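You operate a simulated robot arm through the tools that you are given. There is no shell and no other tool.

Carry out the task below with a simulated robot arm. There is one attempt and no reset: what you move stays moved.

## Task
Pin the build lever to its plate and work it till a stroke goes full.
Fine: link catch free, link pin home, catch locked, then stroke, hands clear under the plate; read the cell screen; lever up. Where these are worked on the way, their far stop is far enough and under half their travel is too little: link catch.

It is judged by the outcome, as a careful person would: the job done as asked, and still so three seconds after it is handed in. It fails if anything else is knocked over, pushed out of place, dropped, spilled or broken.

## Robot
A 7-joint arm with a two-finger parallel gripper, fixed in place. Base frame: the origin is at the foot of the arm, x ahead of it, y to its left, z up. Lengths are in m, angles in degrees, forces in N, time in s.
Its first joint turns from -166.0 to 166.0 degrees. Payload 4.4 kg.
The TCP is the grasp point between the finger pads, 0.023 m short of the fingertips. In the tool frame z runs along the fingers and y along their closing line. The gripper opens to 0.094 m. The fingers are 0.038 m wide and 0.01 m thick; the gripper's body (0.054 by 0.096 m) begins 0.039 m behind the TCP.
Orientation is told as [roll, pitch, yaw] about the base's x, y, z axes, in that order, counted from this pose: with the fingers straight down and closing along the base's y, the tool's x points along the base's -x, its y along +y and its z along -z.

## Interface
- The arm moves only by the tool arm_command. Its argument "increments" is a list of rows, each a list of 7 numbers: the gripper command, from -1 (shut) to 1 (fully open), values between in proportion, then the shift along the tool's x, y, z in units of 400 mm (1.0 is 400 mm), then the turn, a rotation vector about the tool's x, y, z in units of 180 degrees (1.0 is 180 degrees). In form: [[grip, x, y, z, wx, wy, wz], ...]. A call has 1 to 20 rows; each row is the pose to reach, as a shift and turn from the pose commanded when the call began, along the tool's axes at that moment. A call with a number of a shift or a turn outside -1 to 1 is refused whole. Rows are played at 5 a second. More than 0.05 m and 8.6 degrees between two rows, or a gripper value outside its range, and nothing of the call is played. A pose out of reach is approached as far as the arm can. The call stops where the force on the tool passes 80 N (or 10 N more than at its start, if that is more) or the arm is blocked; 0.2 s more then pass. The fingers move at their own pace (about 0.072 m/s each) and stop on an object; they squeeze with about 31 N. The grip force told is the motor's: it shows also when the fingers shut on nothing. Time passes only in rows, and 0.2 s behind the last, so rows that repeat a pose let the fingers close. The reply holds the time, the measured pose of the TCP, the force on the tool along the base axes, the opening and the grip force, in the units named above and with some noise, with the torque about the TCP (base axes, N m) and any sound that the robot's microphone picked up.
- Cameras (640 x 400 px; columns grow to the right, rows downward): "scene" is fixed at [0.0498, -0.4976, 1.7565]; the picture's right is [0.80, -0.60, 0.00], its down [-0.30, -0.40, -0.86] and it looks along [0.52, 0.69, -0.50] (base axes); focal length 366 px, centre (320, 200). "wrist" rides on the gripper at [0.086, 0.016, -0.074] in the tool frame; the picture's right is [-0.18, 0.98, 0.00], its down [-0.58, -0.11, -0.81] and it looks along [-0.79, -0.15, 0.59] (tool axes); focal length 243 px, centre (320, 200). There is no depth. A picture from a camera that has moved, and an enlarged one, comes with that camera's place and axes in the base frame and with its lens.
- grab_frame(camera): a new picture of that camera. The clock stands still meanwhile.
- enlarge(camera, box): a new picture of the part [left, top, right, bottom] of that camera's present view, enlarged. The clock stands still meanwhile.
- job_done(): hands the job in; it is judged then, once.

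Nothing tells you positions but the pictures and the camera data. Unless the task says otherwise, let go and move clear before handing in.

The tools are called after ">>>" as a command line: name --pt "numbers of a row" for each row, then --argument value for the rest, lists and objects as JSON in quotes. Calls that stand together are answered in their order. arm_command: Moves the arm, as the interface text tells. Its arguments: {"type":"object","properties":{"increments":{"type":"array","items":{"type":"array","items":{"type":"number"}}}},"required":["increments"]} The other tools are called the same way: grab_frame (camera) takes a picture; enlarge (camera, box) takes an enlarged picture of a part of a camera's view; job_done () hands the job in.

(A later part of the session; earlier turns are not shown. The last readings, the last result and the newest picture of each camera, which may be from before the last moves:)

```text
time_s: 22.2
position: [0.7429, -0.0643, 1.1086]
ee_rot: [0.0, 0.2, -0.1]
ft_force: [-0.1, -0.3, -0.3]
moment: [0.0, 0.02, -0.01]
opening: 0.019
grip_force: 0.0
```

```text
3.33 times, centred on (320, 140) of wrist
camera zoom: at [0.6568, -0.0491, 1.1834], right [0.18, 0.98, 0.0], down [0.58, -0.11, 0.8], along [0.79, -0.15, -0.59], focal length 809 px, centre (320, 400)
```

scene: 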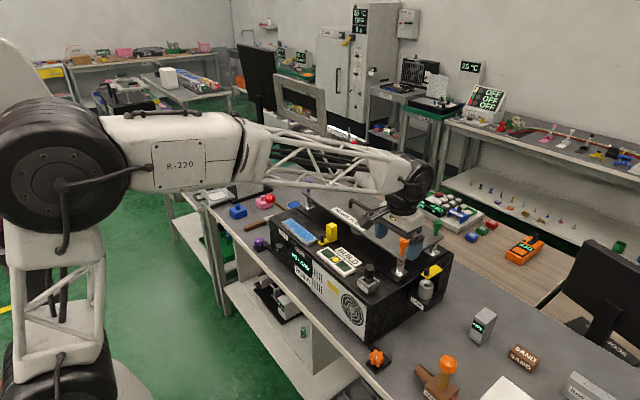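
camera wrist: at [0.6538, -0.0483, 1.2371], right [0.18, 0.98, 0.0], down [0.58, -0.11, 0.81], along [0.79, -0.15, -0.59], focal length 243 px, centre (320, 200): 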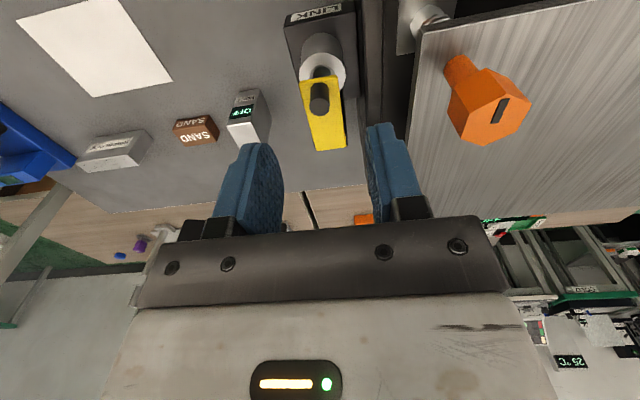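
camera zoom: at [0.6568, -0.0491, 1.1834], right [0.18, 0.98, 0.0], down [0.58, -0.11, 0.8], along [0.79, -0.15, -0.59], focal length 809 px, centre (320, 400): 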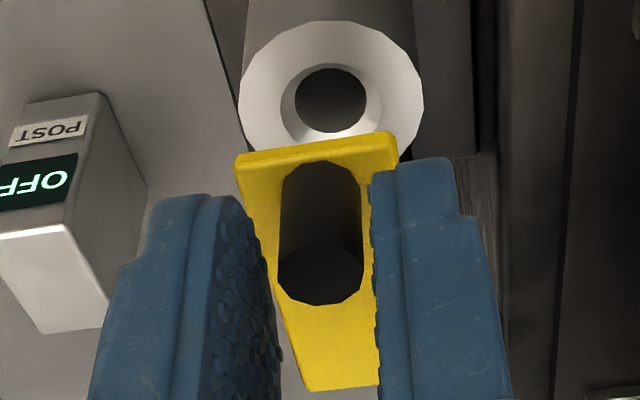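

Knob centred between the pads. Closing and testing a small lift.

>>> arm_command --pt "-0.95 0 0 0 0 0 0" --pt "-0.95 0 0 0 0 0 0" --pt "-0.95 0 0 -0.008 0 0 0" --pt "-0.95 0 0 -0.015 0 0 0"

>>> enlarge --camera "wrist" --box '[240, 80, 400, 200]'

>>> enlarge --camera "scene" --box '[400, 250, 460, 310]'

```text
time_s: 23.2
position: [0.7433, -0.0661, 1.1149]
ee_rot: [0.0, 0.3, -0.1]
ft_force: [10.3, -3.3, -23.2]
moment: [-0.08, 0.77, -0.02]
opening: 0.0136
grip_force: 44.9
```

```text
3.33 times, centred on (320, 140) of wrist
camera zoom: at [0.6573, -0.0497, 1.1899], right [0.18, 0.98, 0.0], down [0.59, -0.11, 0.8], along [0.79, -0.15, -0.6], focal length 809 px, centre (320, 400)
```

zoom: 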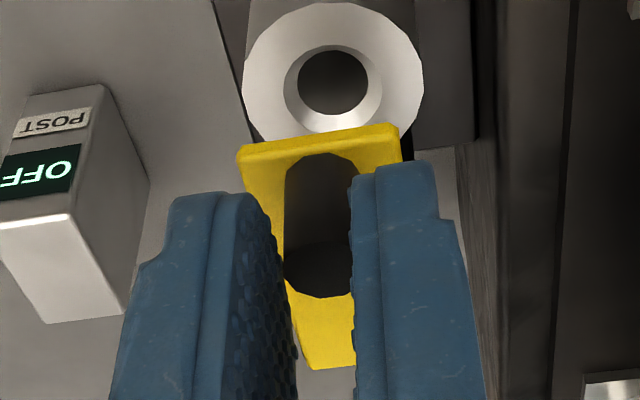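

```text
6.67 times, centred on (430, 280) of scene
camera zoom: at [0.0498, -0.4976, 1.7565], right [0.8, -0.6, 0.0], down [-0.3, -0.4, -0.86], along [0.52, 0.69, -0.5], focal length 2436 px, centre (-413, -333)
```

zoom: 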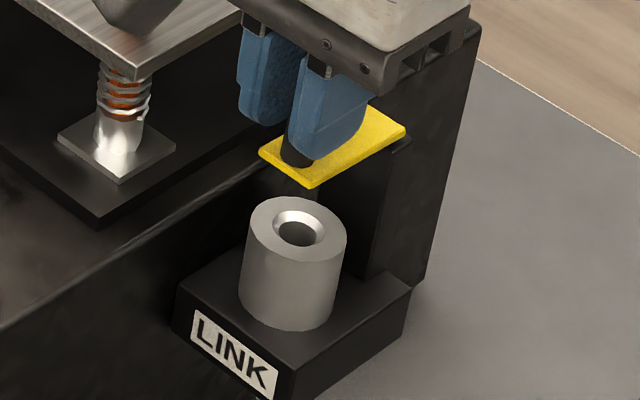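

The front edge rose while the far edge stayed: the catch is a flap hinged at its far end (about x 0.787, z 1.078). I'll rotate the tool about that hinge with the knob held, in small steps.

>>> arm_command --pt "-0.95 -0.007 0 -0.007 0 0.022 0" --pt "-0.95 -0.014 0 -0.014 0 0.044 0" --pt "-0.95 -0.022 0 -0.0205 0 0.0665 0" --pt "-0.95 -0.0298 0 -0.0265 0 0.0889 0"

>>> enlarge --camera "scene" --box '[400, 240, 460, 300]'

>>> enlarge --camera "wrist" --box '[240, 80, 400, 200]'

```text
time_s: 24.2
position: [0.7555, -0.0645, 1.1292]
ee_rot: [0.1, 16.0, 0.0]
ft_force: [22.8, 5.0, 4.6]
moment: [0.12, -1.54, 0.0]
opening: 0.0136
grip_force: 45.2
```

```text
6.67 times, centred on (430, 270) of scene
camera zoom: at [0.0498, -0.4976, 1.7565], right [0.8, -0.6, 0.0], down [-0.3, -0.4, -0.86], along [0.52, 0.69, -0.5], focal length 2436 px, centre (-413, -267)
```

zoom: 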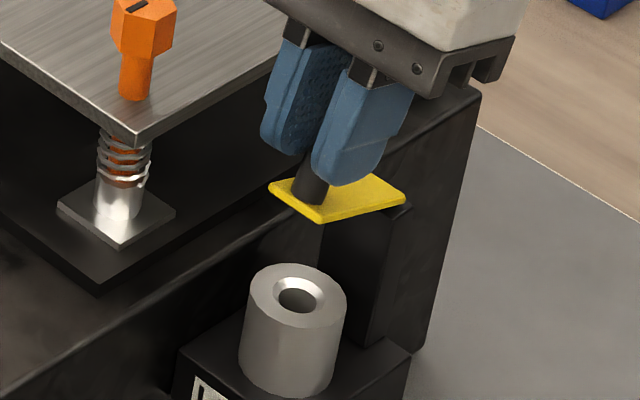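

```text
3.33 times, centred on (320, 140) of wrist
camera zoom: at [0.6933, -0.0497, 1.2241], right [0.18, 0.98, -0.05], down [0.78, -0.11, 0.61], along [0.6, -0.15, -0.79], focal length 809 px, centre (320, 400)
```

zoom: 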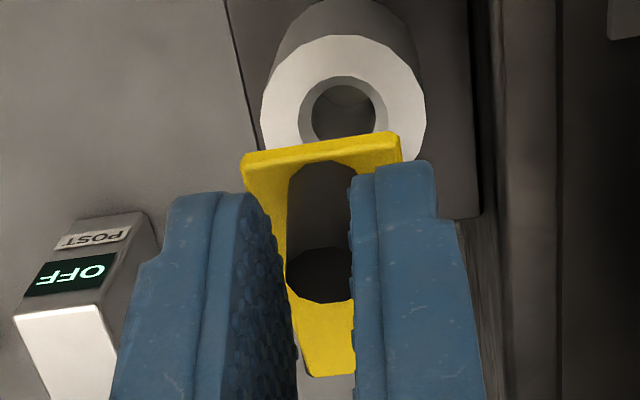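

The flap swings up cleanly. Continuing the arc with a slight forward correction.

>>> arm_command --pt "-0.95 -0.009 0 -0.008 0 0.022 0" --pt "-0.95 -0.0175 0 -0.0162 0 0.0444 0" --pt "-0.95 -0.026 0 -0.023 0 0.0667 0" --pt "-0.95 -0.0342 0 -0.0293 0 0.0889 0" --pt "-0.95 -0.0435 0 -0.035 0 0.111 0" --pt "-0.95 -0.053 0 -0.0402 0 0.1333 0"

>>> enlarge --camera "scene" --box '[400, 230, 460, 290]'

```text
time_s: 25.6
position: [0.7778, -0.0653, 1.1359]
ee_rot: [0.0, 40.2, 0.0]
ft_force: [3.2, 30.3, 22.8]
moment: [0.61, -0.71, -0.33]
opening: 0.0136
grip_force: 45.2
```

```text
6.67 times, centred on (430, 260) of scene
camera zoom: at [0.0498, -0.4976, 1.7565], right [0.8, -0.6, 0.0], down [-0.3, -0.4, -0.86], along [0.52, 0.69, -0.5], focal length 2436 px, centre (-413, -200)
```

zoom: 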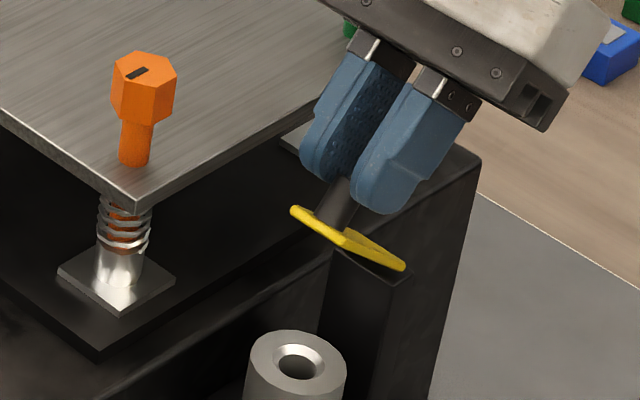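

Flap is about 42° up. Continuing, with a small sideways correction.

>>> arm_command --pt "-0.95 -0.0115 0.004 -0.0182 0 0.0444 0" --pt "-0.95 -0.019 0.004 -0.025 0 0.0667 0" --pt "-0.95 -0.0272 0.004 -0.0313 0 0.0889 0" --pt "-0.95 -0.036 0.004 -0.037 0 0.111 0" --pt "-0.95 -0.0447 0.004 -0.0424 0 0.1333 0" --pt "-0.95 -0.054 0.004 -0.0467 0 0.1555 0" --pt "-0.95 -0.0635 0.004 -0.0507 0 0.1778 0"

>>> enlarge --camera "scene" --box '[390, 210, 470, 290]'

```text
time_s: 26.9
position: [0.7691, -0.0649, 1.1005]
ee_rot: [-0.4, 59.8, -0.5]
ft_force: [0.5, -23.3, 18.6]
moment: [-0.11, 0.2, 0.43]
opening: 0.0135
grip_force: 12.5
out of reach, approached as far as the arm can: row 3, 4, 5, 6
stopped in row 6: the force on the tool passed its limit at 98 N (the readings are from after the stop); the commanded pose is now the measured one
```

```text
5.00 times, centred on (430, 250) of scene
camera zoom: at [0.0498, -0.4976, 1.7565], right [0.8, -0.6, 0.0], down [-0.3, -0.4, -0.86], along [0.52, 0.69, -0.5], focal length 1827 px, centre (-230, -50)
```

zoom: 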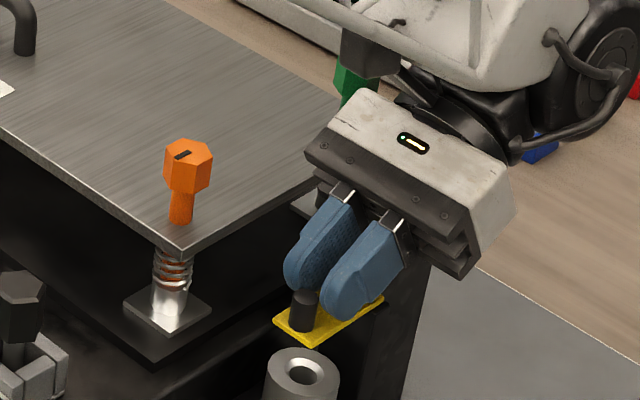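

The arm ran out of reach at that tilt, the pads slipped and the flap dropped shut again (nothing broken). I'll open slightly, rise, and return upright; then I'll lift the flap from below with the fingers pointing forward instead.

>>> arm_command --pt "-0.5 0 0 0 0 0 0" --pt "-0.5 0 0 0 0 0 0" --pt "-0.5 0.03 0 -0.0175 0 0 0" --pt "-0.5 0.07 0 -0.04 0 0 0" --pt "-0.5 0.12 0 -0.07 0 0 0"

>>> enlarge --camera "scene" --box '[390, 210, 470, 290]'

```text
time_s: 28.1
position: [0.7692, -0.0625, 1.0981]
ee_rot: [-0.3, 59.8, -0.3]
ft_force: [9.7, 3.9, 43.9]
moment: [0.14, 0.19, -0.03]
opening: 0.0199
grip_force: 0.0
out of reach, approached as far as the arm can: row 3, 4, 5
```

```text
5.00 times, centred on (430, 250) of scene
camera zoom: at [0.0498, -0.4976, 1.7565], right [0.8, -0.6, 0.0], down [-0.3, -0.4, -0.86], along [0.52, 0.69, -0.5], focal length 1827 px, centre (-230, -50)
```

zoom: 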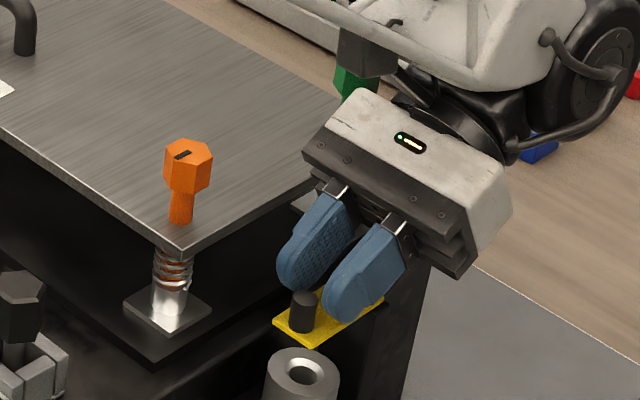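

Only the tilt limits it; I'll reduce the tilt while easing back and up.

>>> arm_command --pt "-0.5 0.0137 0 0.0037 0 -0.03 0" --pt "-0.5 0.0274 0 0.0074 0 -0.06 0" --pt "-0.5 0.041 0 0.011 0 -0.1 0" --pt "-0.5 0.055 0 0.015 0 -0.14 0"

>>> enlarge --camera "scene" --box '[390, 210, 470, 290]'

```text
time_s: 29.1
position: [0.7536, -0.0641, 1.1111]
ee_rot: [-0.1, 34.6, -0.3]
ft_force: [0.0, 0.9, -0.4]
moment: [0.01, -0.01, 0.0]
opening: 0.0236
grip_force: 0.1
```

```text
5.00 times, centred on (430, 250) of scene
camera zoom: at [0.0498, -0.4976, 1.7565], right [0.8, -0.6, 0.0], down [-0.3, -0.4, -0.86], along [0.52, 0.69, -0.5], focal length 1827 px, centre (-230, -50)
```

zoom: 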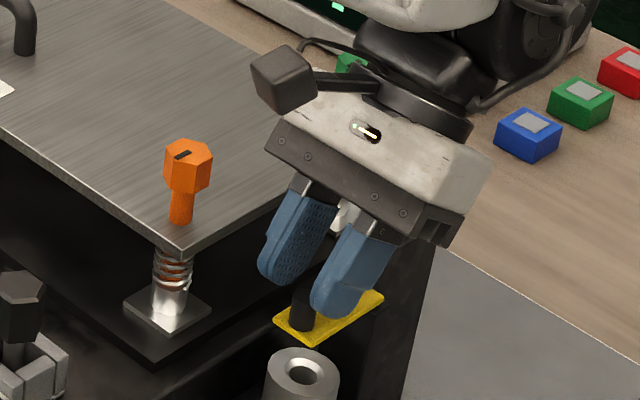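

Free of contact now. Rising, and turning to point the fingers forward-down (pitch about -30°) in front of the flap.

>>> arm_command --pt "-0.5 0.057 0 -0.082 0 0 0" --pt "-1 0.087 0 -0.076 0 -0.0449 0" --pt "-1 0.117 0 -0.071 0 -0.0898 0" --pt "-1 0.148 0 -0.065 0 -0.1347 0" --pt "-1 0.178 0 -0.06 0 -0.1796 0" --pt "-1 0.208 0 -0.054 0 -0.2245 0" --pt "-1 0.238 0 -0.048 0 -0.2694 0" --pt "-1 0.268 0 -0.043 0 -0.3143 0" --pt "-1 0.2987 0 -0.037 0 -0.359 0"

>>> grab_frame --camera "wrist"

>>> enlarge --camera "scene" --box '[340, 180, 480, 310]'

```text
time_s: 31.1
position: [0.6634, -0.0635, 1.1926]
ee_rot: [-0.2, -30.2, 0.0]
ft_force: [1.3, -1.1, 0.5]
moment: [-0.01, -0.01, -0.02]
opening: 0.0001
grip_force: 31.3
```

```text
taken
camera wrist: at [0.5517, -0.0479, 1.2134], right [0.16, 0.98, 0.09], down [0.1, -0.11, 0.99], along [0.98, -0.15, -0.11], focal length 243 px, centre (320, 200)
```

wrist: 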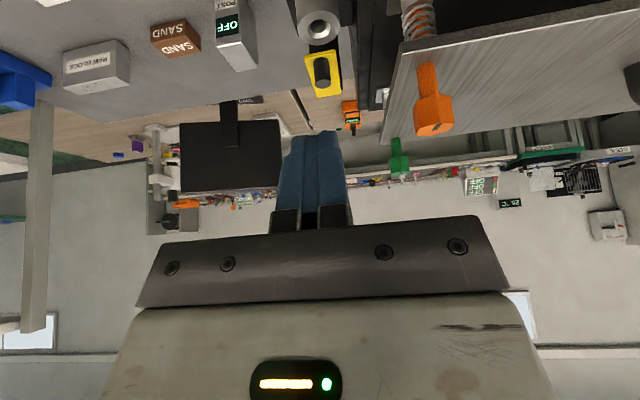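

```text
3.08 times, centred on (410, 245) of scene
camera zoom: at [0.0498, -0.4976, 1.7565], right [0.8, -0.6, 0.0], down [-0.3, -0.4, -0.86], along [0.52, 0.69, -0.5], focal length 1124 px, centre (43, 62)
```

zoom: 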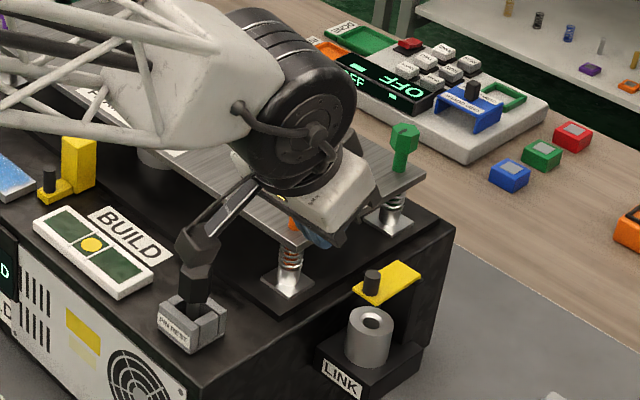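

Tool is pitched forward in front of the flap. I'll lower it in front of the flap's free edge and slip the fingertip under it.

>>> arm_command --pt "-1 0.048 -0.014 0.09 0 0 0" --pt "-1 0.096 -0.014 0.18 0 0 0" --pt "-1 0.1434 -0.014 0.271 0 0 0" --pt "-1 0.1 -0.014 0.295 0 0 0" --pt "-1 0.0639 -0.014 0.3163 0 0 0"

>>> grab_frame --camera "wrist"

>>> enlarge --camera "scene" --box '[360, 220, 460, 310]'

```text
time_s: 32.2
position: [0.7021, -0.0704, 1.0686]
ee_rot: [-0.2, -30.0, 0.0]
ft_force: [0.2, 0.2, 0.6]
moment: [-0.02, 0.0, -0.02]
opening: 0.0001
grip_force: 31.0
```

```text
taken
camera wrist: at [0.5915, -0.054, 1.0908], right [0.16, 0.98, 0.09], down [0.1, -0.11, 0.99], along [0.98, -0.15, -0.12], focal length 243 px, centre (320, 200)
```

wrist: 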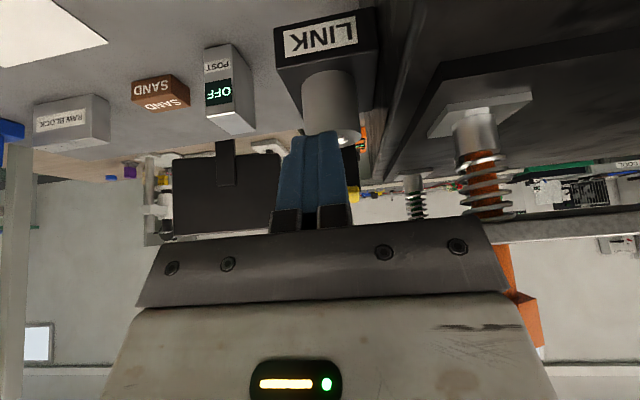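

```text
4.44 times, centred on (410, 265) of scene
camera zoom: at [0.0498, -0.4976, 1.7565], right [0.8, -0.6, 0.0], down [-0.3, -0.4, -0.86], along [0.52, 0.69, -0.5], focal length 1624 px, centre (-80, -89)
```

zoom: 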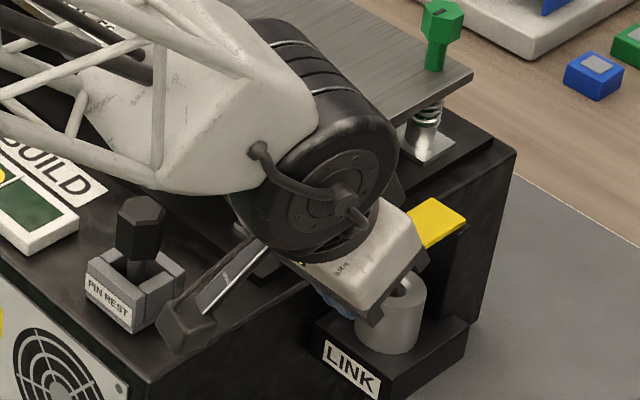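

No contact yet, and clearances to the frame plate look fine. Now lifting the flap edge with the fingertip.

>>> arm_command --pt "-1 -0.0199 0 -0.0099 0 0 0" --pt "-1 -0.037 0 -0.031 0 0 0" --pt "-1 -0.0547 0 -0.0527 0 0 0"

>>> grab_frame --camera "wrist"

>>> enlarge --camera "scene" --box '[360, 220, 460, 310]'

```text
time_s: 33.0
position: [0.7138, -0.0692, 1.0991]
ee_rot: [-0.2, -30.1, -0.1]
ft_force: [-10.2, -5.0, 3.5]
moment: [-0.03, 0.01, -0.12]
opening: 0.0001
grip_force: 31.2
```

```text
taken
camera wrist: at [0.6013, -0.0536, 1.1208], right [0.16, 0.98, 0.09], down [0.1, -0.11, 0.99], along [0.98, -0.15, -0.12], focal length 243 px, centre (320, 200)
```

wrist: 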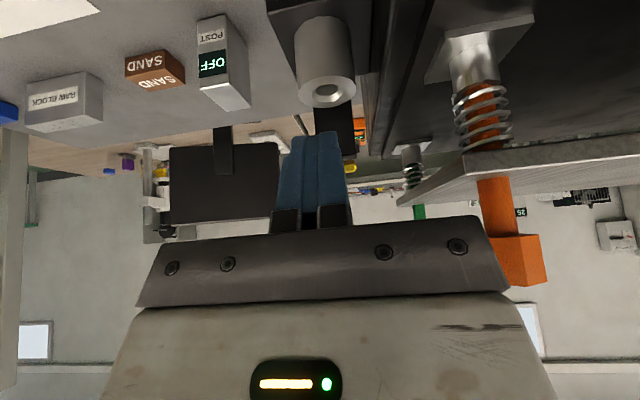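

```text
4.44 times, centred on (410, 265) of scene
camera zoom: at [0.0498, -0.4976, 1.7565], right [0.8, -0.6, 0.0], down [-0.3, -0.4, -0.86], along [0.52, 0.69, -0.5], focal length 1624 px, centre (-80, -89)
```

zoom: 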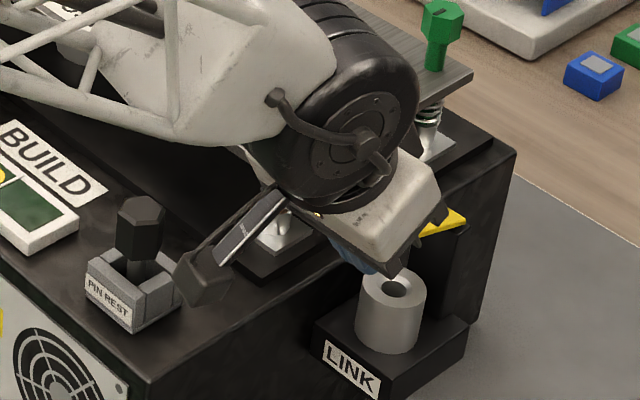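

>>> enlarge --camera "wrist" --box '[270, 60, 430, 200]'

>>> enlarge --camera "scene" --box '[410, 260, 460, 300]'

```text
2.86 times, centred on (350, 130) of wrist
camera zoom: at [0.6013, -0.0536, 1.1208], right [0.16, 0.98, 0.09], down [0.1, -0.11, 0.99], along [0.98, -0.15, -0.12], focal length 693 px, centre (234, 400)
```

zoom: 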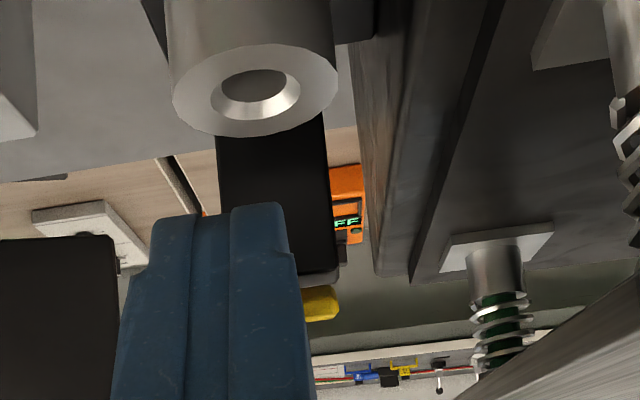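

```text
10.00 times, centred on (435, 280) of scene
camera zoom: at [0.0498, -0.4976, 1.7565], right [0.8, -0.6, 0.0], down [-0.3, -0.4, -0.86], along [0.52, 0.69, -0.5], focal length 3655 px, centre (-830, -600)
```

zoom: 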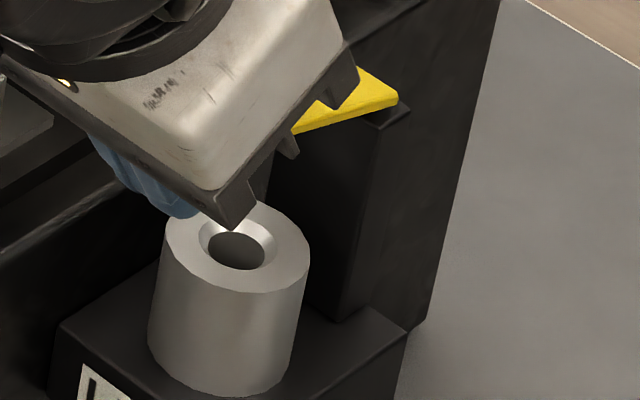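

The flap edge has risen (slope in the scene view changed) with only ~10 N. Continuing along the arc.

>>> arm_command --pt "-1 -0.022 0 -0.013 0 0 0" --pt "-1 -0.0437 0 -0.0252 0 0 0" --pt "-1 -0.068 0 -0.031 0 0 0" --pt "-1 -0.0932 0 -0.034 0 0 0"

>>> enlarge --camera "wrist" --box '[270, 60, 430, 200]'

>>> enlarge --camera "scene" --box '[390, 230, 470, 300]'

```text
time_s: 34.0
position: [0.7386, -0.0686, 1.1316]
ee_rot: [-0.2, -30.3, -0.1]
ft_force: [-20.5, -14.0, 31.4]
moment: [-0.14, -0.66, -0.38]
opening: 0.0
grip_force: 31.6
```

```text
2.86 times, centred on (350, 130) of wrist
camera zoom: at [0.6263, -0.0534, 1.1525], right [0.16, 0.98, 0.09], down [0.1, -0.11, 0.99], along [0.98, -0.15, -0.11], focal length 693 px, centre (234, 400)
```

zoom: 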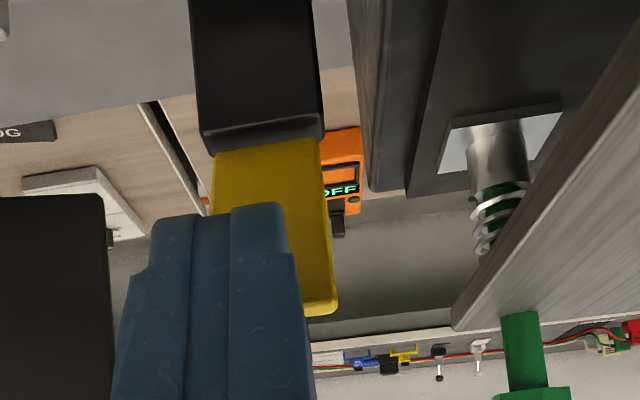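

```text
5.71 times, centred on (430, 265) of scene
camera zoom: at [0.0498, -0.4976, 1.7565], right [0.8, -0.6, 0.0], down [-0.3, -0.4, -0.86], along [0.52, 0.69, -0.5], focal length 2088 px, centre (-309, -171)
```

zoom: 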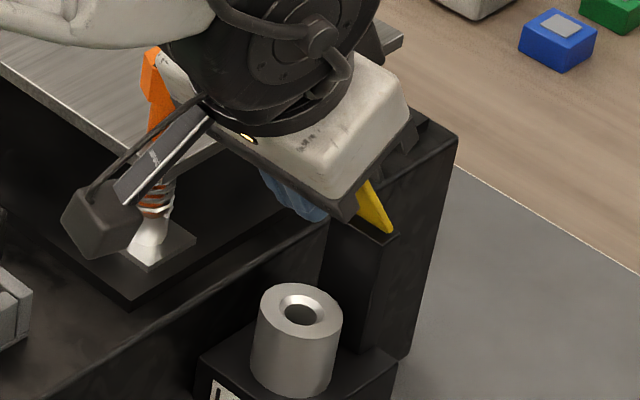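

Flap is at roughly 55–60°, underside visible. Pushing on in +x to take it past vertical.

>>> arm_command --pt "-1 -0.015 0 0.0088 0 0 0" --pt "-1 -0.03 0 0.0175 0 0 0" --pt "-1 -0.0455 0 0.0263 0 0 0" --pt "-1 -0.062 0 0.0355 0 0 0"

>>> enlarge --camera "wrist" --box '[270, 60, 430, 200]'

>>> enlarge --camera "scene" --box '[390, 230, 470, 300]'

```text
time_s: 34.6
position: [0.7488, -0.0682, 1.1367]
ee_rot: [-0.3, -30.7, -0.2]
ft_force: [-4.8, -3.9, 7.9]
moment: [-0.03, -0.17, -0.1]
opening: 0.0
grip_force: 31.1
stopped in row 2: the force on the tool passed its limit at 86 N (the readings are from after the stop); the commanded pose is now the measured one
```

```text
2.86 times, centred on (350, 130) of wrist
camera zoom: at [0.6373, -0.0532, 1.1578], right [0.16, 0.98, 0.09], down [0.09, -0.11, 0.99], along [0.98, -0.15, -0.1], focal length 693 px, centre (234, 400)
```

zoom: 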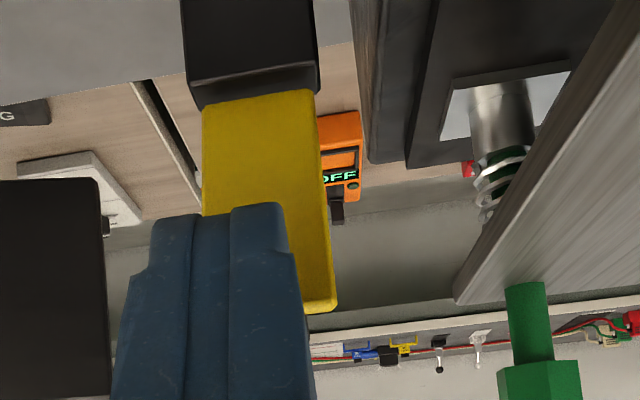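

```text
5.71 times, centred on (430, 265) of scene
camera zoom: at [0.0498, -0.4976, 1.7565], right [0.8, -0.6, 0.0], down [-0.3, -0.4, -0.86], along [0.52, 0.69, -0.5], focal length 2088 px, centre (-309, -171)
```

zoom: 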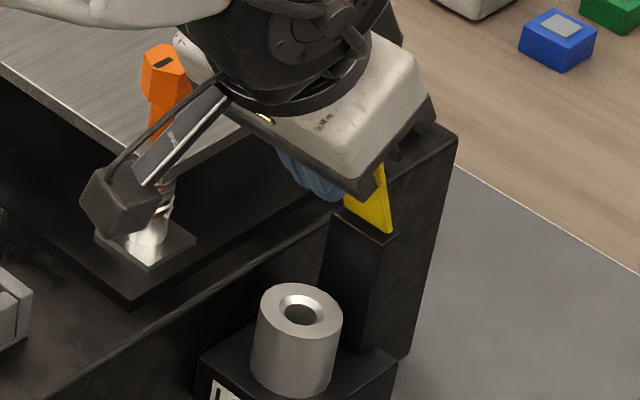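

There's a firm stop at about 70–75° of opening. I'll back the finger off a little to see whether the flap stays there.

>>> arm_command --pt "-1 0.02 0 -0.0115 0 0 0" --pt "-1 0.045 0 -0.026 0 0 0" --pt "-1 0.045 0 -0.026 0 0 0"

>>> enlarge --camera "wrist" --box '[270, 60, 430, 200]'

>>> enlarge --camera "scene" --box '[390, 230, 470, 300]'

```text
time_s: 35.4
position: [0.7277, -0.0689, 1.1367]
ee_rot: [-0.1, -30.6, 0.0]
ft_force: [-0.5, -1.1, -0.3]
moment: [-0.04, -0.01, 0.0]
opening: 0.0002
grip_force: 31.2
```

```text
2.86 times, centred on (350, 130) of wrist
camera zoom: at [0.616, -0.0532, 1.1566], right [0.16, 0.98, 0.09], down [0.09, -0.11, 0.99], along [0.98, -0.15, -0.11], focal length 693 px, centre (234, 400)
```

zoom: 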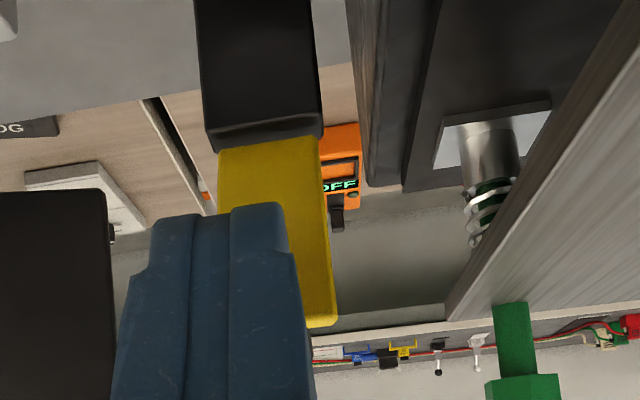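

```text
5.71 times, centred on (430, 265) of scene
camera zoom: at [0.0498, -0.4976, 1.7565], right [0.8, -0.6, 0.0], down [-0.3, -0.4, -0.86], along [0.52, 0.69, -0.5], focal length 2088 px, centre (-309, -171)
```

zoom: 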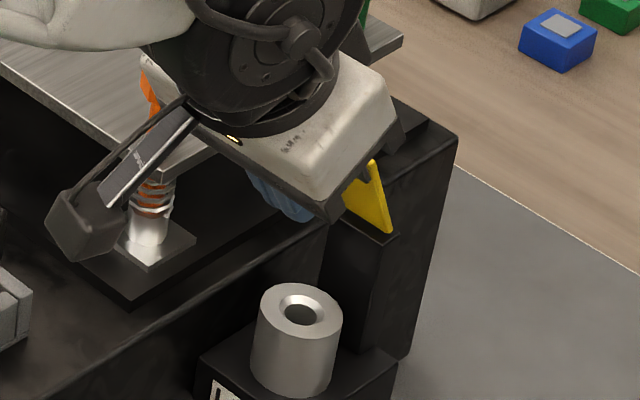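

>>> arm_command --pt "-1 0.03 0 -0.017 0 0 0" --pt "-1 0.06 0 -0.035 0 0 0" --pt "-1 0.06 0 -0.035 0 0 0"

>>> enlarge --camera "scene" --box '[390, 230, 470, 300]'

>>> grab_frame --camera "wrist"

```text
time_s: 36.2
position: [0.6998, -0.0686, 1.1357]
ee_rot: [-0.2, -30.5, 0.0]
ft_force: [-0.2, 0.8, -0.4]
moment: [0.02, -0.04, 0.01]
opening: 0.0001
grip_force: 31.0
```

```text
5.71 times, centred on (430, 265) of scene
camera zoom: at [0.0498, -0.4976, 1.7565], right [0.8, -0.6, 0.0], down [-0.3, -0.4, -0.86], along [0.52, 0.69, -0.5], focal length 2088 px, centre (-309, -171)
```

zoom: 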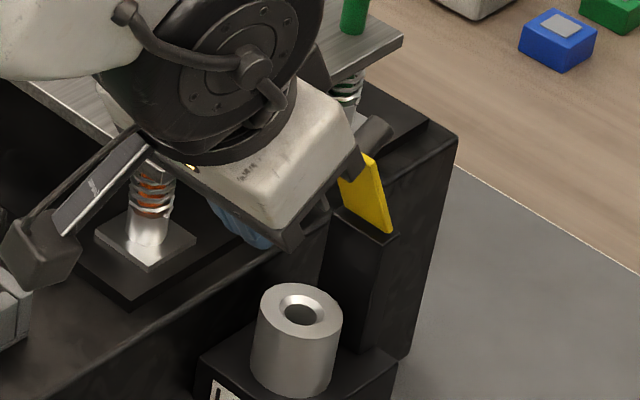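

```text
taken
camera wrist: at [0.5879, -0.0537, 1.1558], right [0.16, 0.98, 0.09], down [0.09, -0.11, 0.99], along [0.98, -0.15, -0.11], focal length 243 px, centre (320, 200)
```

wrist: 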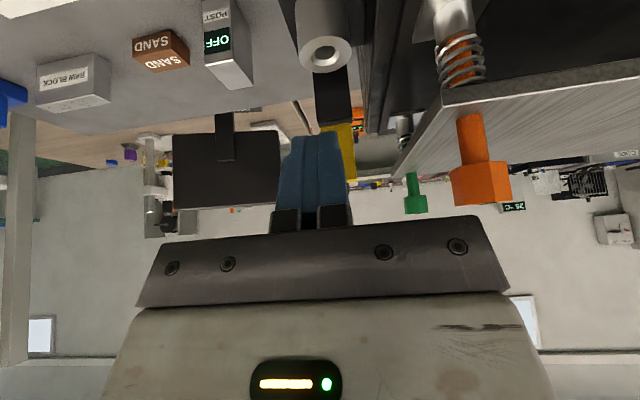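

The flap stays up at ~65–70°, held by friction. I want to be sure whether that is its real far stop, so I'll go upright and push its edge straight in +x.

>>> arm_command --pt "-1 -0.01 0.0 -0.016 0 0.043 0" --pt "-1 -0.019 0.0 -0.032 0 0.086 0" --pt "-1 -0.019 0.0 -0.032 0 0.13 0" --pt "-1 -0.019 0.0 -0.032 0 0.169 0"

>>> enlarge --camera "scene" --box '[390, 230, 470, 300]'

>>> enlarge --camera "wrist" --box '[240, 60, 400, 200]'

```text
time_s: 37.2
position: [0.6999, -0.068, 1.152]
ee_rot: [-0.2, -0.1, -0.1]
ft_force: [0.4, -0.9, 0.6]
moment: [-0.02, 0.02, 0.02]
opening: 0.0
grip_force: 30.9
```

```text
5.71 times, centred on (430, 265) of scene
camera zoom: at [0.0498, -0.4976, 1.7565], right [0.8, -0.6, 0.0], down [-0.3, -0.4, -0.86], along [0.52, 0.69, -0.5], focal length 2088 px, centre (-309, -171)
```

zoom: 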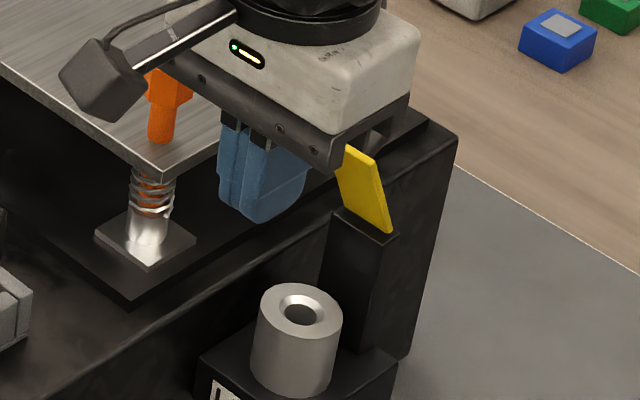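

```text
2.86 times, centred on (320, 130) of wrist
camera zoom: at [0.6139, -0.0528, 1.2255], right [0.19, 0.98, 0.0], down [0.58, -0.11, 0.81], along [0.79, -0.15, -0.59], focal length 693 px, centre (320, 400)
```

zoom: 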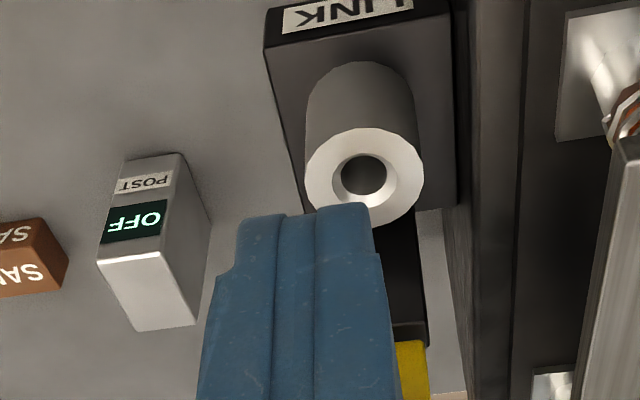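

Now lowering slightly and pushing the flap's upper edge in +x.

>>> arm_command --pt "-1 -0.05 0.0 0.06 0 0 0" --pt "-1 -0.1 0.0 0.06 0 0 0" --pt "-1 -0.115 0 0.06 0 0 0" --pt "-1 -0.13 0 0.06 0 0 0" --pt "-1 -0.145 0 0.06 0 0 0"

>>> enlarge --camera "scene" --box '[390, 230, 470, 300]'

>>> enlarge --camera "wrist" --box '[240, 60, 400, 200]'

```text
time_s: 38.4
position: [0.7584, -0.0683, 1.1284]
ee_rot: [-0.2, -0.3, 0.0]
ft_force: [-9.0, -0.7, 24.8]
moment: [0.04, -0.46, 0.02]
opening: 0.0
grip_force: 31.1
```

```text
5.71 times, centred on (430, 265) of scene
camera zoom: at [0.0498, -0.4976, 1.7565], right [0.8, -0.6, 0.0], down [-0.3, -0.4, -0.86], along [0.52, 0.69, -0.5], focal length 2088 px, centre (-309, -171)
```

zoom: 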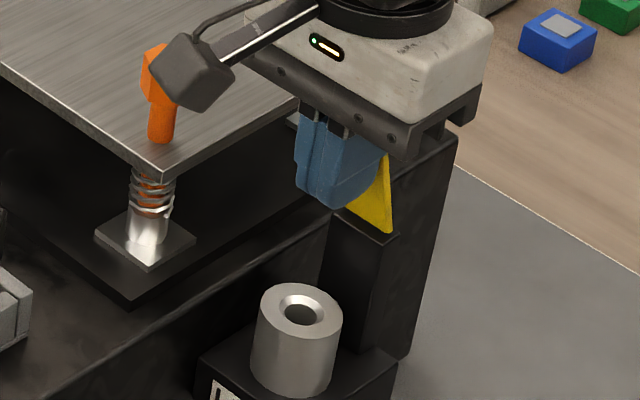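

```text
2.86 times, centred on (320, 130) of wrist
camera zoom: at [0.6724, -0.0528, 1.203], right [0.19, 0.98, 0.0], down [0.58, -0.11, 0.81], along [0.8, -0.15, -0.59], focal length 693 px, centre (320, 400)
```

zoom: 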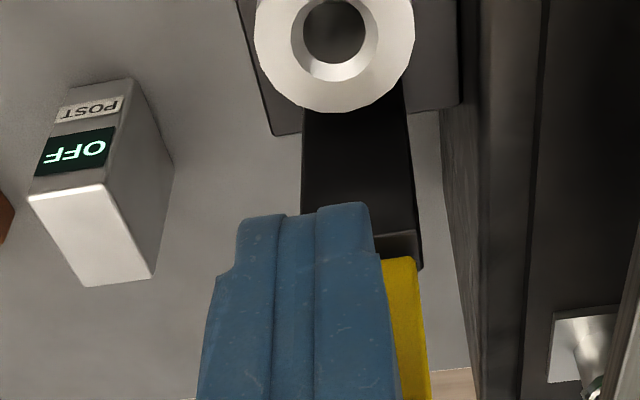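

It moved on to about 78°, so it wasn't the stop. Continuing to push it past vertical.

>>> arm_command --pt "-1 -0.015 0 -0.005 0 0 0" --pt "-1 -0.03 0 -0.005 0 0 0" --pt "-1 -0.045 0 0.0 0 0 0" --pt "-1 -0.06 0 0.0 0 0 0"

>>> enlarge --camera "scene" --box '[390, 230, 470, 300]'

```text
time_s: 39.4
position: [0.7828, -0.0699, 1.1283]
ee_rot: [-0.3, -0.2, -0.1]
ft_force: [-0.2, 1.5, 0.6]
moment: [0.04, -0.02, -0.02]
opening: 0.0001
grip_force: 31.2
```

```text
5.71 times, centred on (430, 265) of scene
camera zoom: at [0.0498, -0.4976, 1.7565], right [0.8, -0.6, 0.0], down [-0.3, -0.4, -0.86], along [0.52, 0.69, -0.5], focal length 2088 px, centre (-309, -171)
```

zoom: 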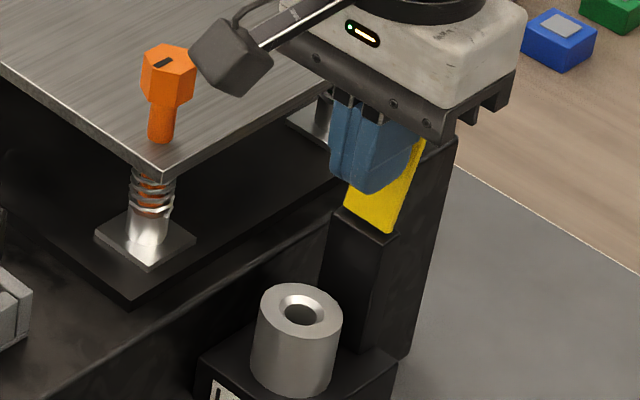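

Past vertical now, at low force. Pushing gently further to its far stop.

>>> arm_command --pt "-1 -0.02 0 0.01 0 0 0" --pt "-1 -0.04 0 0.02 0 0 0" --pt "-1 -0.055 0 0.03 0 0 0"

>>> enlarge --camera "scene" --box '[390, 230, 470, 300]'

```text
time_s: 39.9
position: [0.7871, -0.0694, 1.1254]
ee_rot: [-0.2, 0.2, -0.2]
ft_force: [-52.2, 1.4, 18.5]
moment: [0.04, 0.81, 0.02]
opening: 0.0
grip_force: 31.0
stopped in row 2: the force on the tool passed its limit at 110 N (the readings are from after the stop); the commanded pose is now the measured one
```

```text
5.71 times, centred on (430, 265) of scene
camera zoom: at [0.0498, -0.4976, 1.7565], right [0.8, -0.6, 0.0], down [-0.3, -0.4, -0.86], along [0.52, 0.69, -0.5], focal length 2088 px, centre (-309, -171)
```

zoom: 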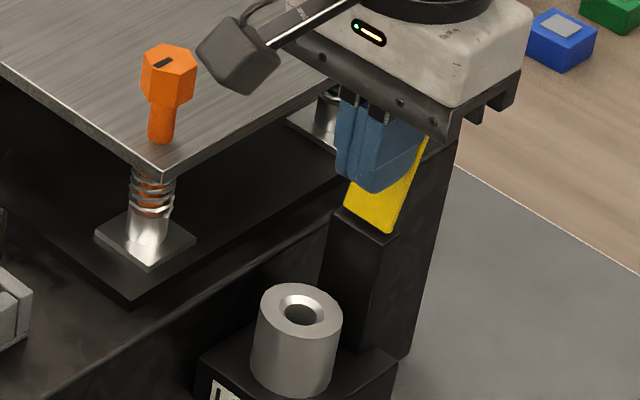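

That's the far stop (about 108° open) and the machine hasn't shifted. The catch is free. Next: back away, rise, and go over the pin with the gripper turned 90° so it grips the hex flats that face ±x.

>>> arm_command --pt "-1 0.04 0 -0.01 0 0 0" --pt "-1 0.1 0 -0.08 0 0 0" --pt "-1 0.16 0 -0.17 0 0 -0.045" --pt "-0.3 0.25 0 -0.22 0 0 -0.09" --pt "0 0.34 0.03 -0.24 0 0 -0.135" --pt "0 0.4 0.1 -0.24 0 0 -0.18" --pt "0 0.4475 0.17 -0.24 0 0 -0.225" --pt "0 0.4475 0.23 -0.24 0 0 -0.27" --pt "0 0.4475 0.23 -0.24 0 0 -0.315" --pt "0 0.4475 0.23 -0.24 0 0 -0.36" --pt "0 0.4475 0.23 -0.24 0 0 -0.405" --pt "0 0.4475 0.23 -0.24 0 0 -0.45" --pt "0 0.4475 0.23 -0.24 0 0 -0.475" --pt "0 0.4475 0.23 -0.24 0 0 -0.5"

>>> grab_frame --camera "wrist"

>>> enlarge --camera "wrist" --box '[240, 60, 400, 200]'

>>> enlarge --camera "scene" --box '[330, 200, 470, 310]'

```text
time_s: 42.9
position: [0.6119, 0.0237, 1.2197]
ee_rot: [0.2, 0.3, 89.9]
ft_force: [0.5, 0.3, 0.0]
moment: [-0.01, 0.0, -0.01]
opening: 0.047
grip_force: 0.0
```

```text
taken
camera wrist: at [0.5956, -0.0639, 1.2945], right [-0.98, 0.19, 0.0], down [0.11, 0.58, 0.8], along [0.15, 0.79, -0.59], focal length 243 px, centre (320, 200)
```

wrist: 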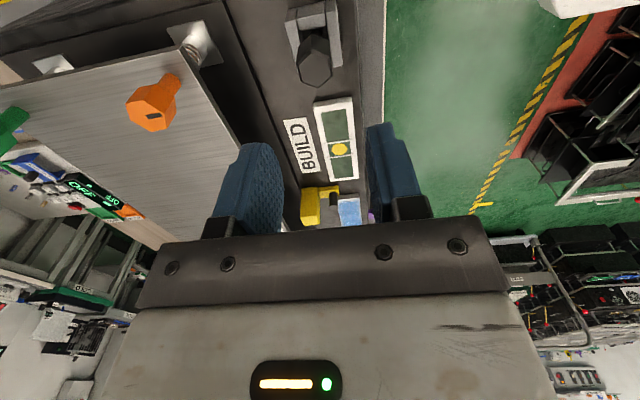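

```text
2.86 times, centred on (320, 130) of wrist
camera zoom: at [0.5956, -0.0639, 1.2945], right [-0.98, 0.19, 0.0], down [0.11, 0.58, 0.8], along [0.15, 0.79, -0.59], focal length 693 px, centre (320, 400)
```

zoom: 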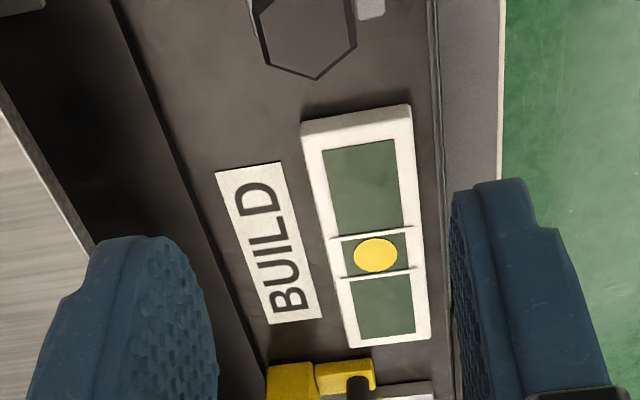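

```text
3.64 times, centred on (400, 255) of scene
camera zoom: at [0.0498, -0.4976, 1.7565], right [0.8, -0.6, 0.0], down [-0.3, -0.4, -0.86], along [0.52, 0.69, -0.5], focal length 1329 px, centre (29, 0)
```

zoom: 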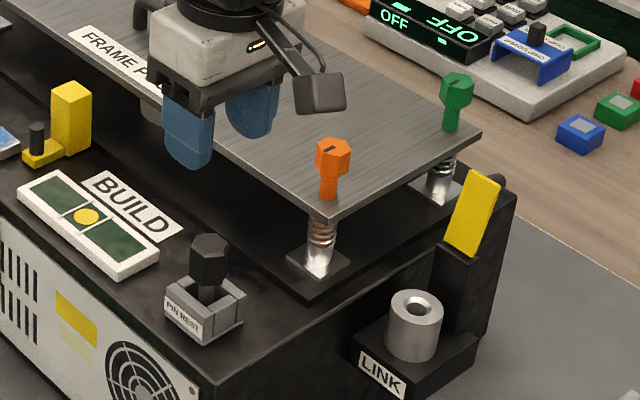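

The flap stands open and the pin head's flats do face ±x. A closer look at the pin head from here to fix its position.

>>> enlarge --camera "wrist" --box '[270, 0, 370, 100]'

>>> enlarge --camera "scene" --box '[350, 255, 400, 305]'

```text
4.00 times, centred on (320, 50) of wrist
camera zoom: at [0.5956, -0.0639, 1.2945], right [-0.98, 0.19, 0.0], down [0.11, 0.58, 0.8], along [0.15, 0.79, -0.59], focal length 970 px, centre (320, 800)
```

zoom: 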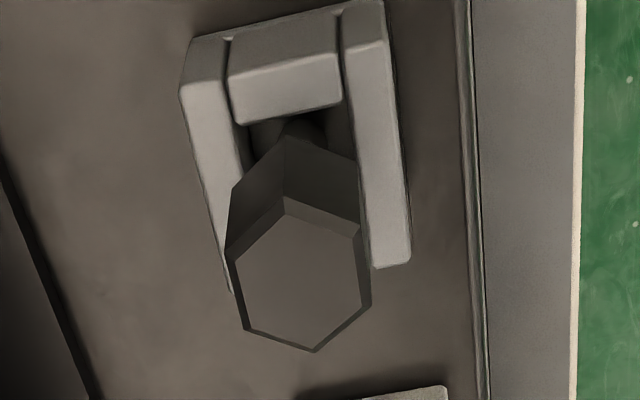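

```text
8.00 times, centred on (375, 280) of scene
camera zoom: at [0.0498, -0.4976, 1.7565], right [0.8, -0.6, 0.0], down [-0.3, -0.4, -0.86], along [0.52, 0.69, -0.5], focal length 2924 px, centre (-120, -440)
```

zoom: 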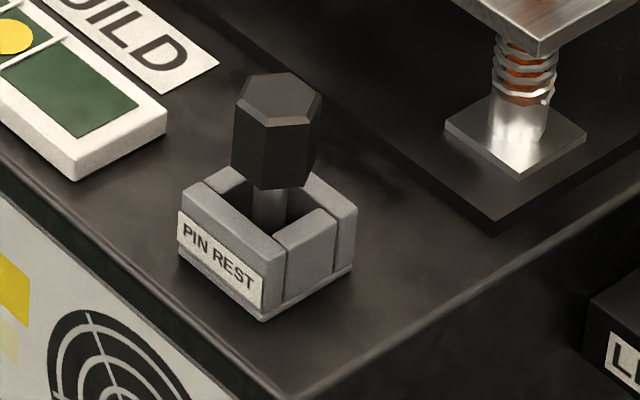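

The pin head centre comes to about (0.613, 0.024), top at z≈1.108 — almost directly below the gripper. Descending part way and checking alignment.

>>> arm_command --pt "0 0 0 0.09 0 0 0" --pt "0 0 0 0.18 0 0 0"

>>> enlarge --camera "wrist" --box '[240, 60, 400, 200]'

>>> enlarge --camera "scene" --box '[330, 220, 420, 310]'

```text
time_s: 43.5
position: [0.6108, 0.024, 1.1477]
ee_rot: [0.0, 0.2, 89.9]
ft_force: [0.6, -0.2, 0.7]
moment: [0.0, -0.05, -0.03]
opening: 0.0468
grip_force: 0.1
```

```text
2.86 times, centred on (320, 130) of wrist
camera zoom: at [0.5954, -0.0638, 1.2226], right [-0.98, 0.19, 0.0], down [0.11, 0.58, 0.8], along [0.15, 0.79, -0.59], focal length 693 px, centre (320, 400)
```

zoom: 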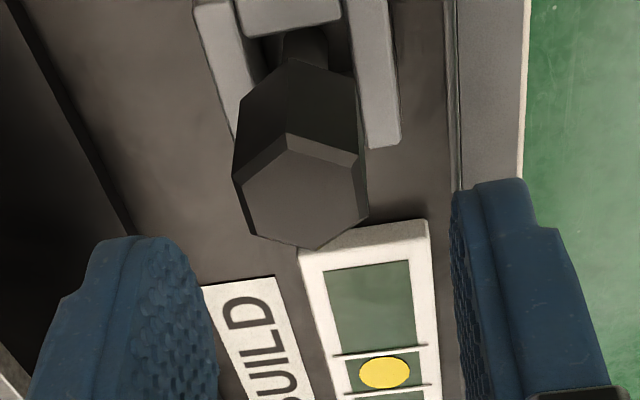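

```text
4.44 times, centred on (375, 265) of scene
camera zoom: at [0.0498, -0.4976, 1.7565], right [0.8, -0.6, 0.0], down [-0.3, -0.4, -0.86], along [0.52, 0.69, -0.5], focal length 1624 px, centre (76, -89)
```

zoom: 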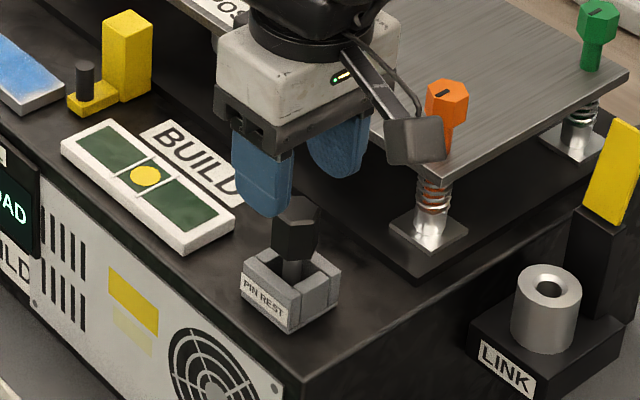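

Head centre is around (0.615, 0.025). Small correction, then down around the head, staying above the rest's walls.

>>> arm_command --pt "0 -0.003 -0.01 0.04 0 0 0" --pt "0 -0.003 -0.01 0.08 0 0 0" --pt "0 -0.003 -0.01 0.11 0 0 0"

>>> enlarge --camera "wrist" --box '[240, 60, 400, 200]'

>>> enlarge --camera "scene" --box '[330, 220, 420, 310]'

```text
time_s: 44.3
position: [0.6138, 0.0238, 1.1035]
ee_rot: [0.3, 0.2, 89.9]
ft_force: [0.5, 0.0, -0.5]
moment: [-0.02, -0.01, 0.01]
opening: 0.0469
grip_force: 0.0
```

```text
2.86 times, centred on (320, 130) of wrist
camera zoom: at [0.5987, -0.0632, 1.1788], right [-0.98, 0.19, 0.0], down [0.11, 0.58, 0.8], along [0.15, 0.79, -0.59], focal length 693 px, centre (320, 400)
```

zoom: 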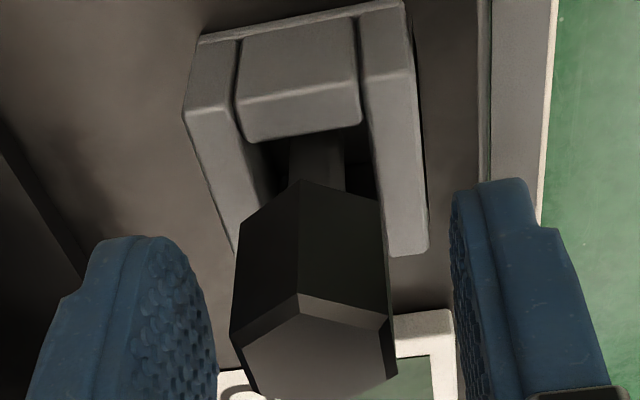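

```text
4.44 times, centred on (375, 265) of scene
camera zoom: at [0.0498, -0.4976, 1.7565], right [0.8, -0.6, 0.0], down [-0.3, -0.4, -0.86], along [0.52, 0.69, -0.5], focal length 1624 px, centre (76, -89)
```

zoom: 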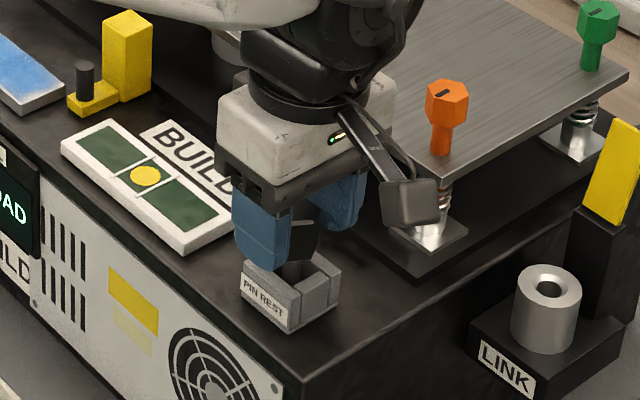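

The head's top is at z≈1.098, centre ≈ (0.6165, 0.028); fingertips overlap it about 17 mm. Nudging to centre and closing.

>>> arm_command --pt "0 -0.008 -0.006 0 0 0 0" --pt "-0.3 -0.008 -0.006 0 0 0 0" --pt "-0.6 -0.008 -0.006 0 0 0 0" --pt "-0.9 -0.008 -0.006 0 0 0 0" --pt "-0.9 -0.008 -0.006 0 0 0 0"

>>> enlarge --camera "wrist" --box '[240, 60, 400, 200]'

```text
time_s: 45.5
position: [0.6169, 0.0261, 1.1032]
ee_rot: [0.3, 0.2, 89.8]
ft_force: [0.0, 1.2, 0.1]
moment: [0.02, 0.0, -0.04]
opening: 0.0253
grip_force: 31.2
```

```text
2.86 times, centred on (320, 130) of wrist
camera zoom: at [0.601, -0.0603, 1.1786], right [-0.98, 0.19, 0.0], down [0.11, 0.58, 0.8], along [0.15, 0.79, -0.59], focal length 693 px, centre (320, 400)
```

zoom: 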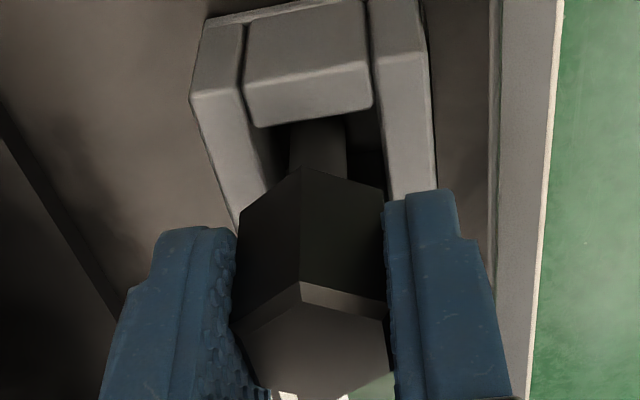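

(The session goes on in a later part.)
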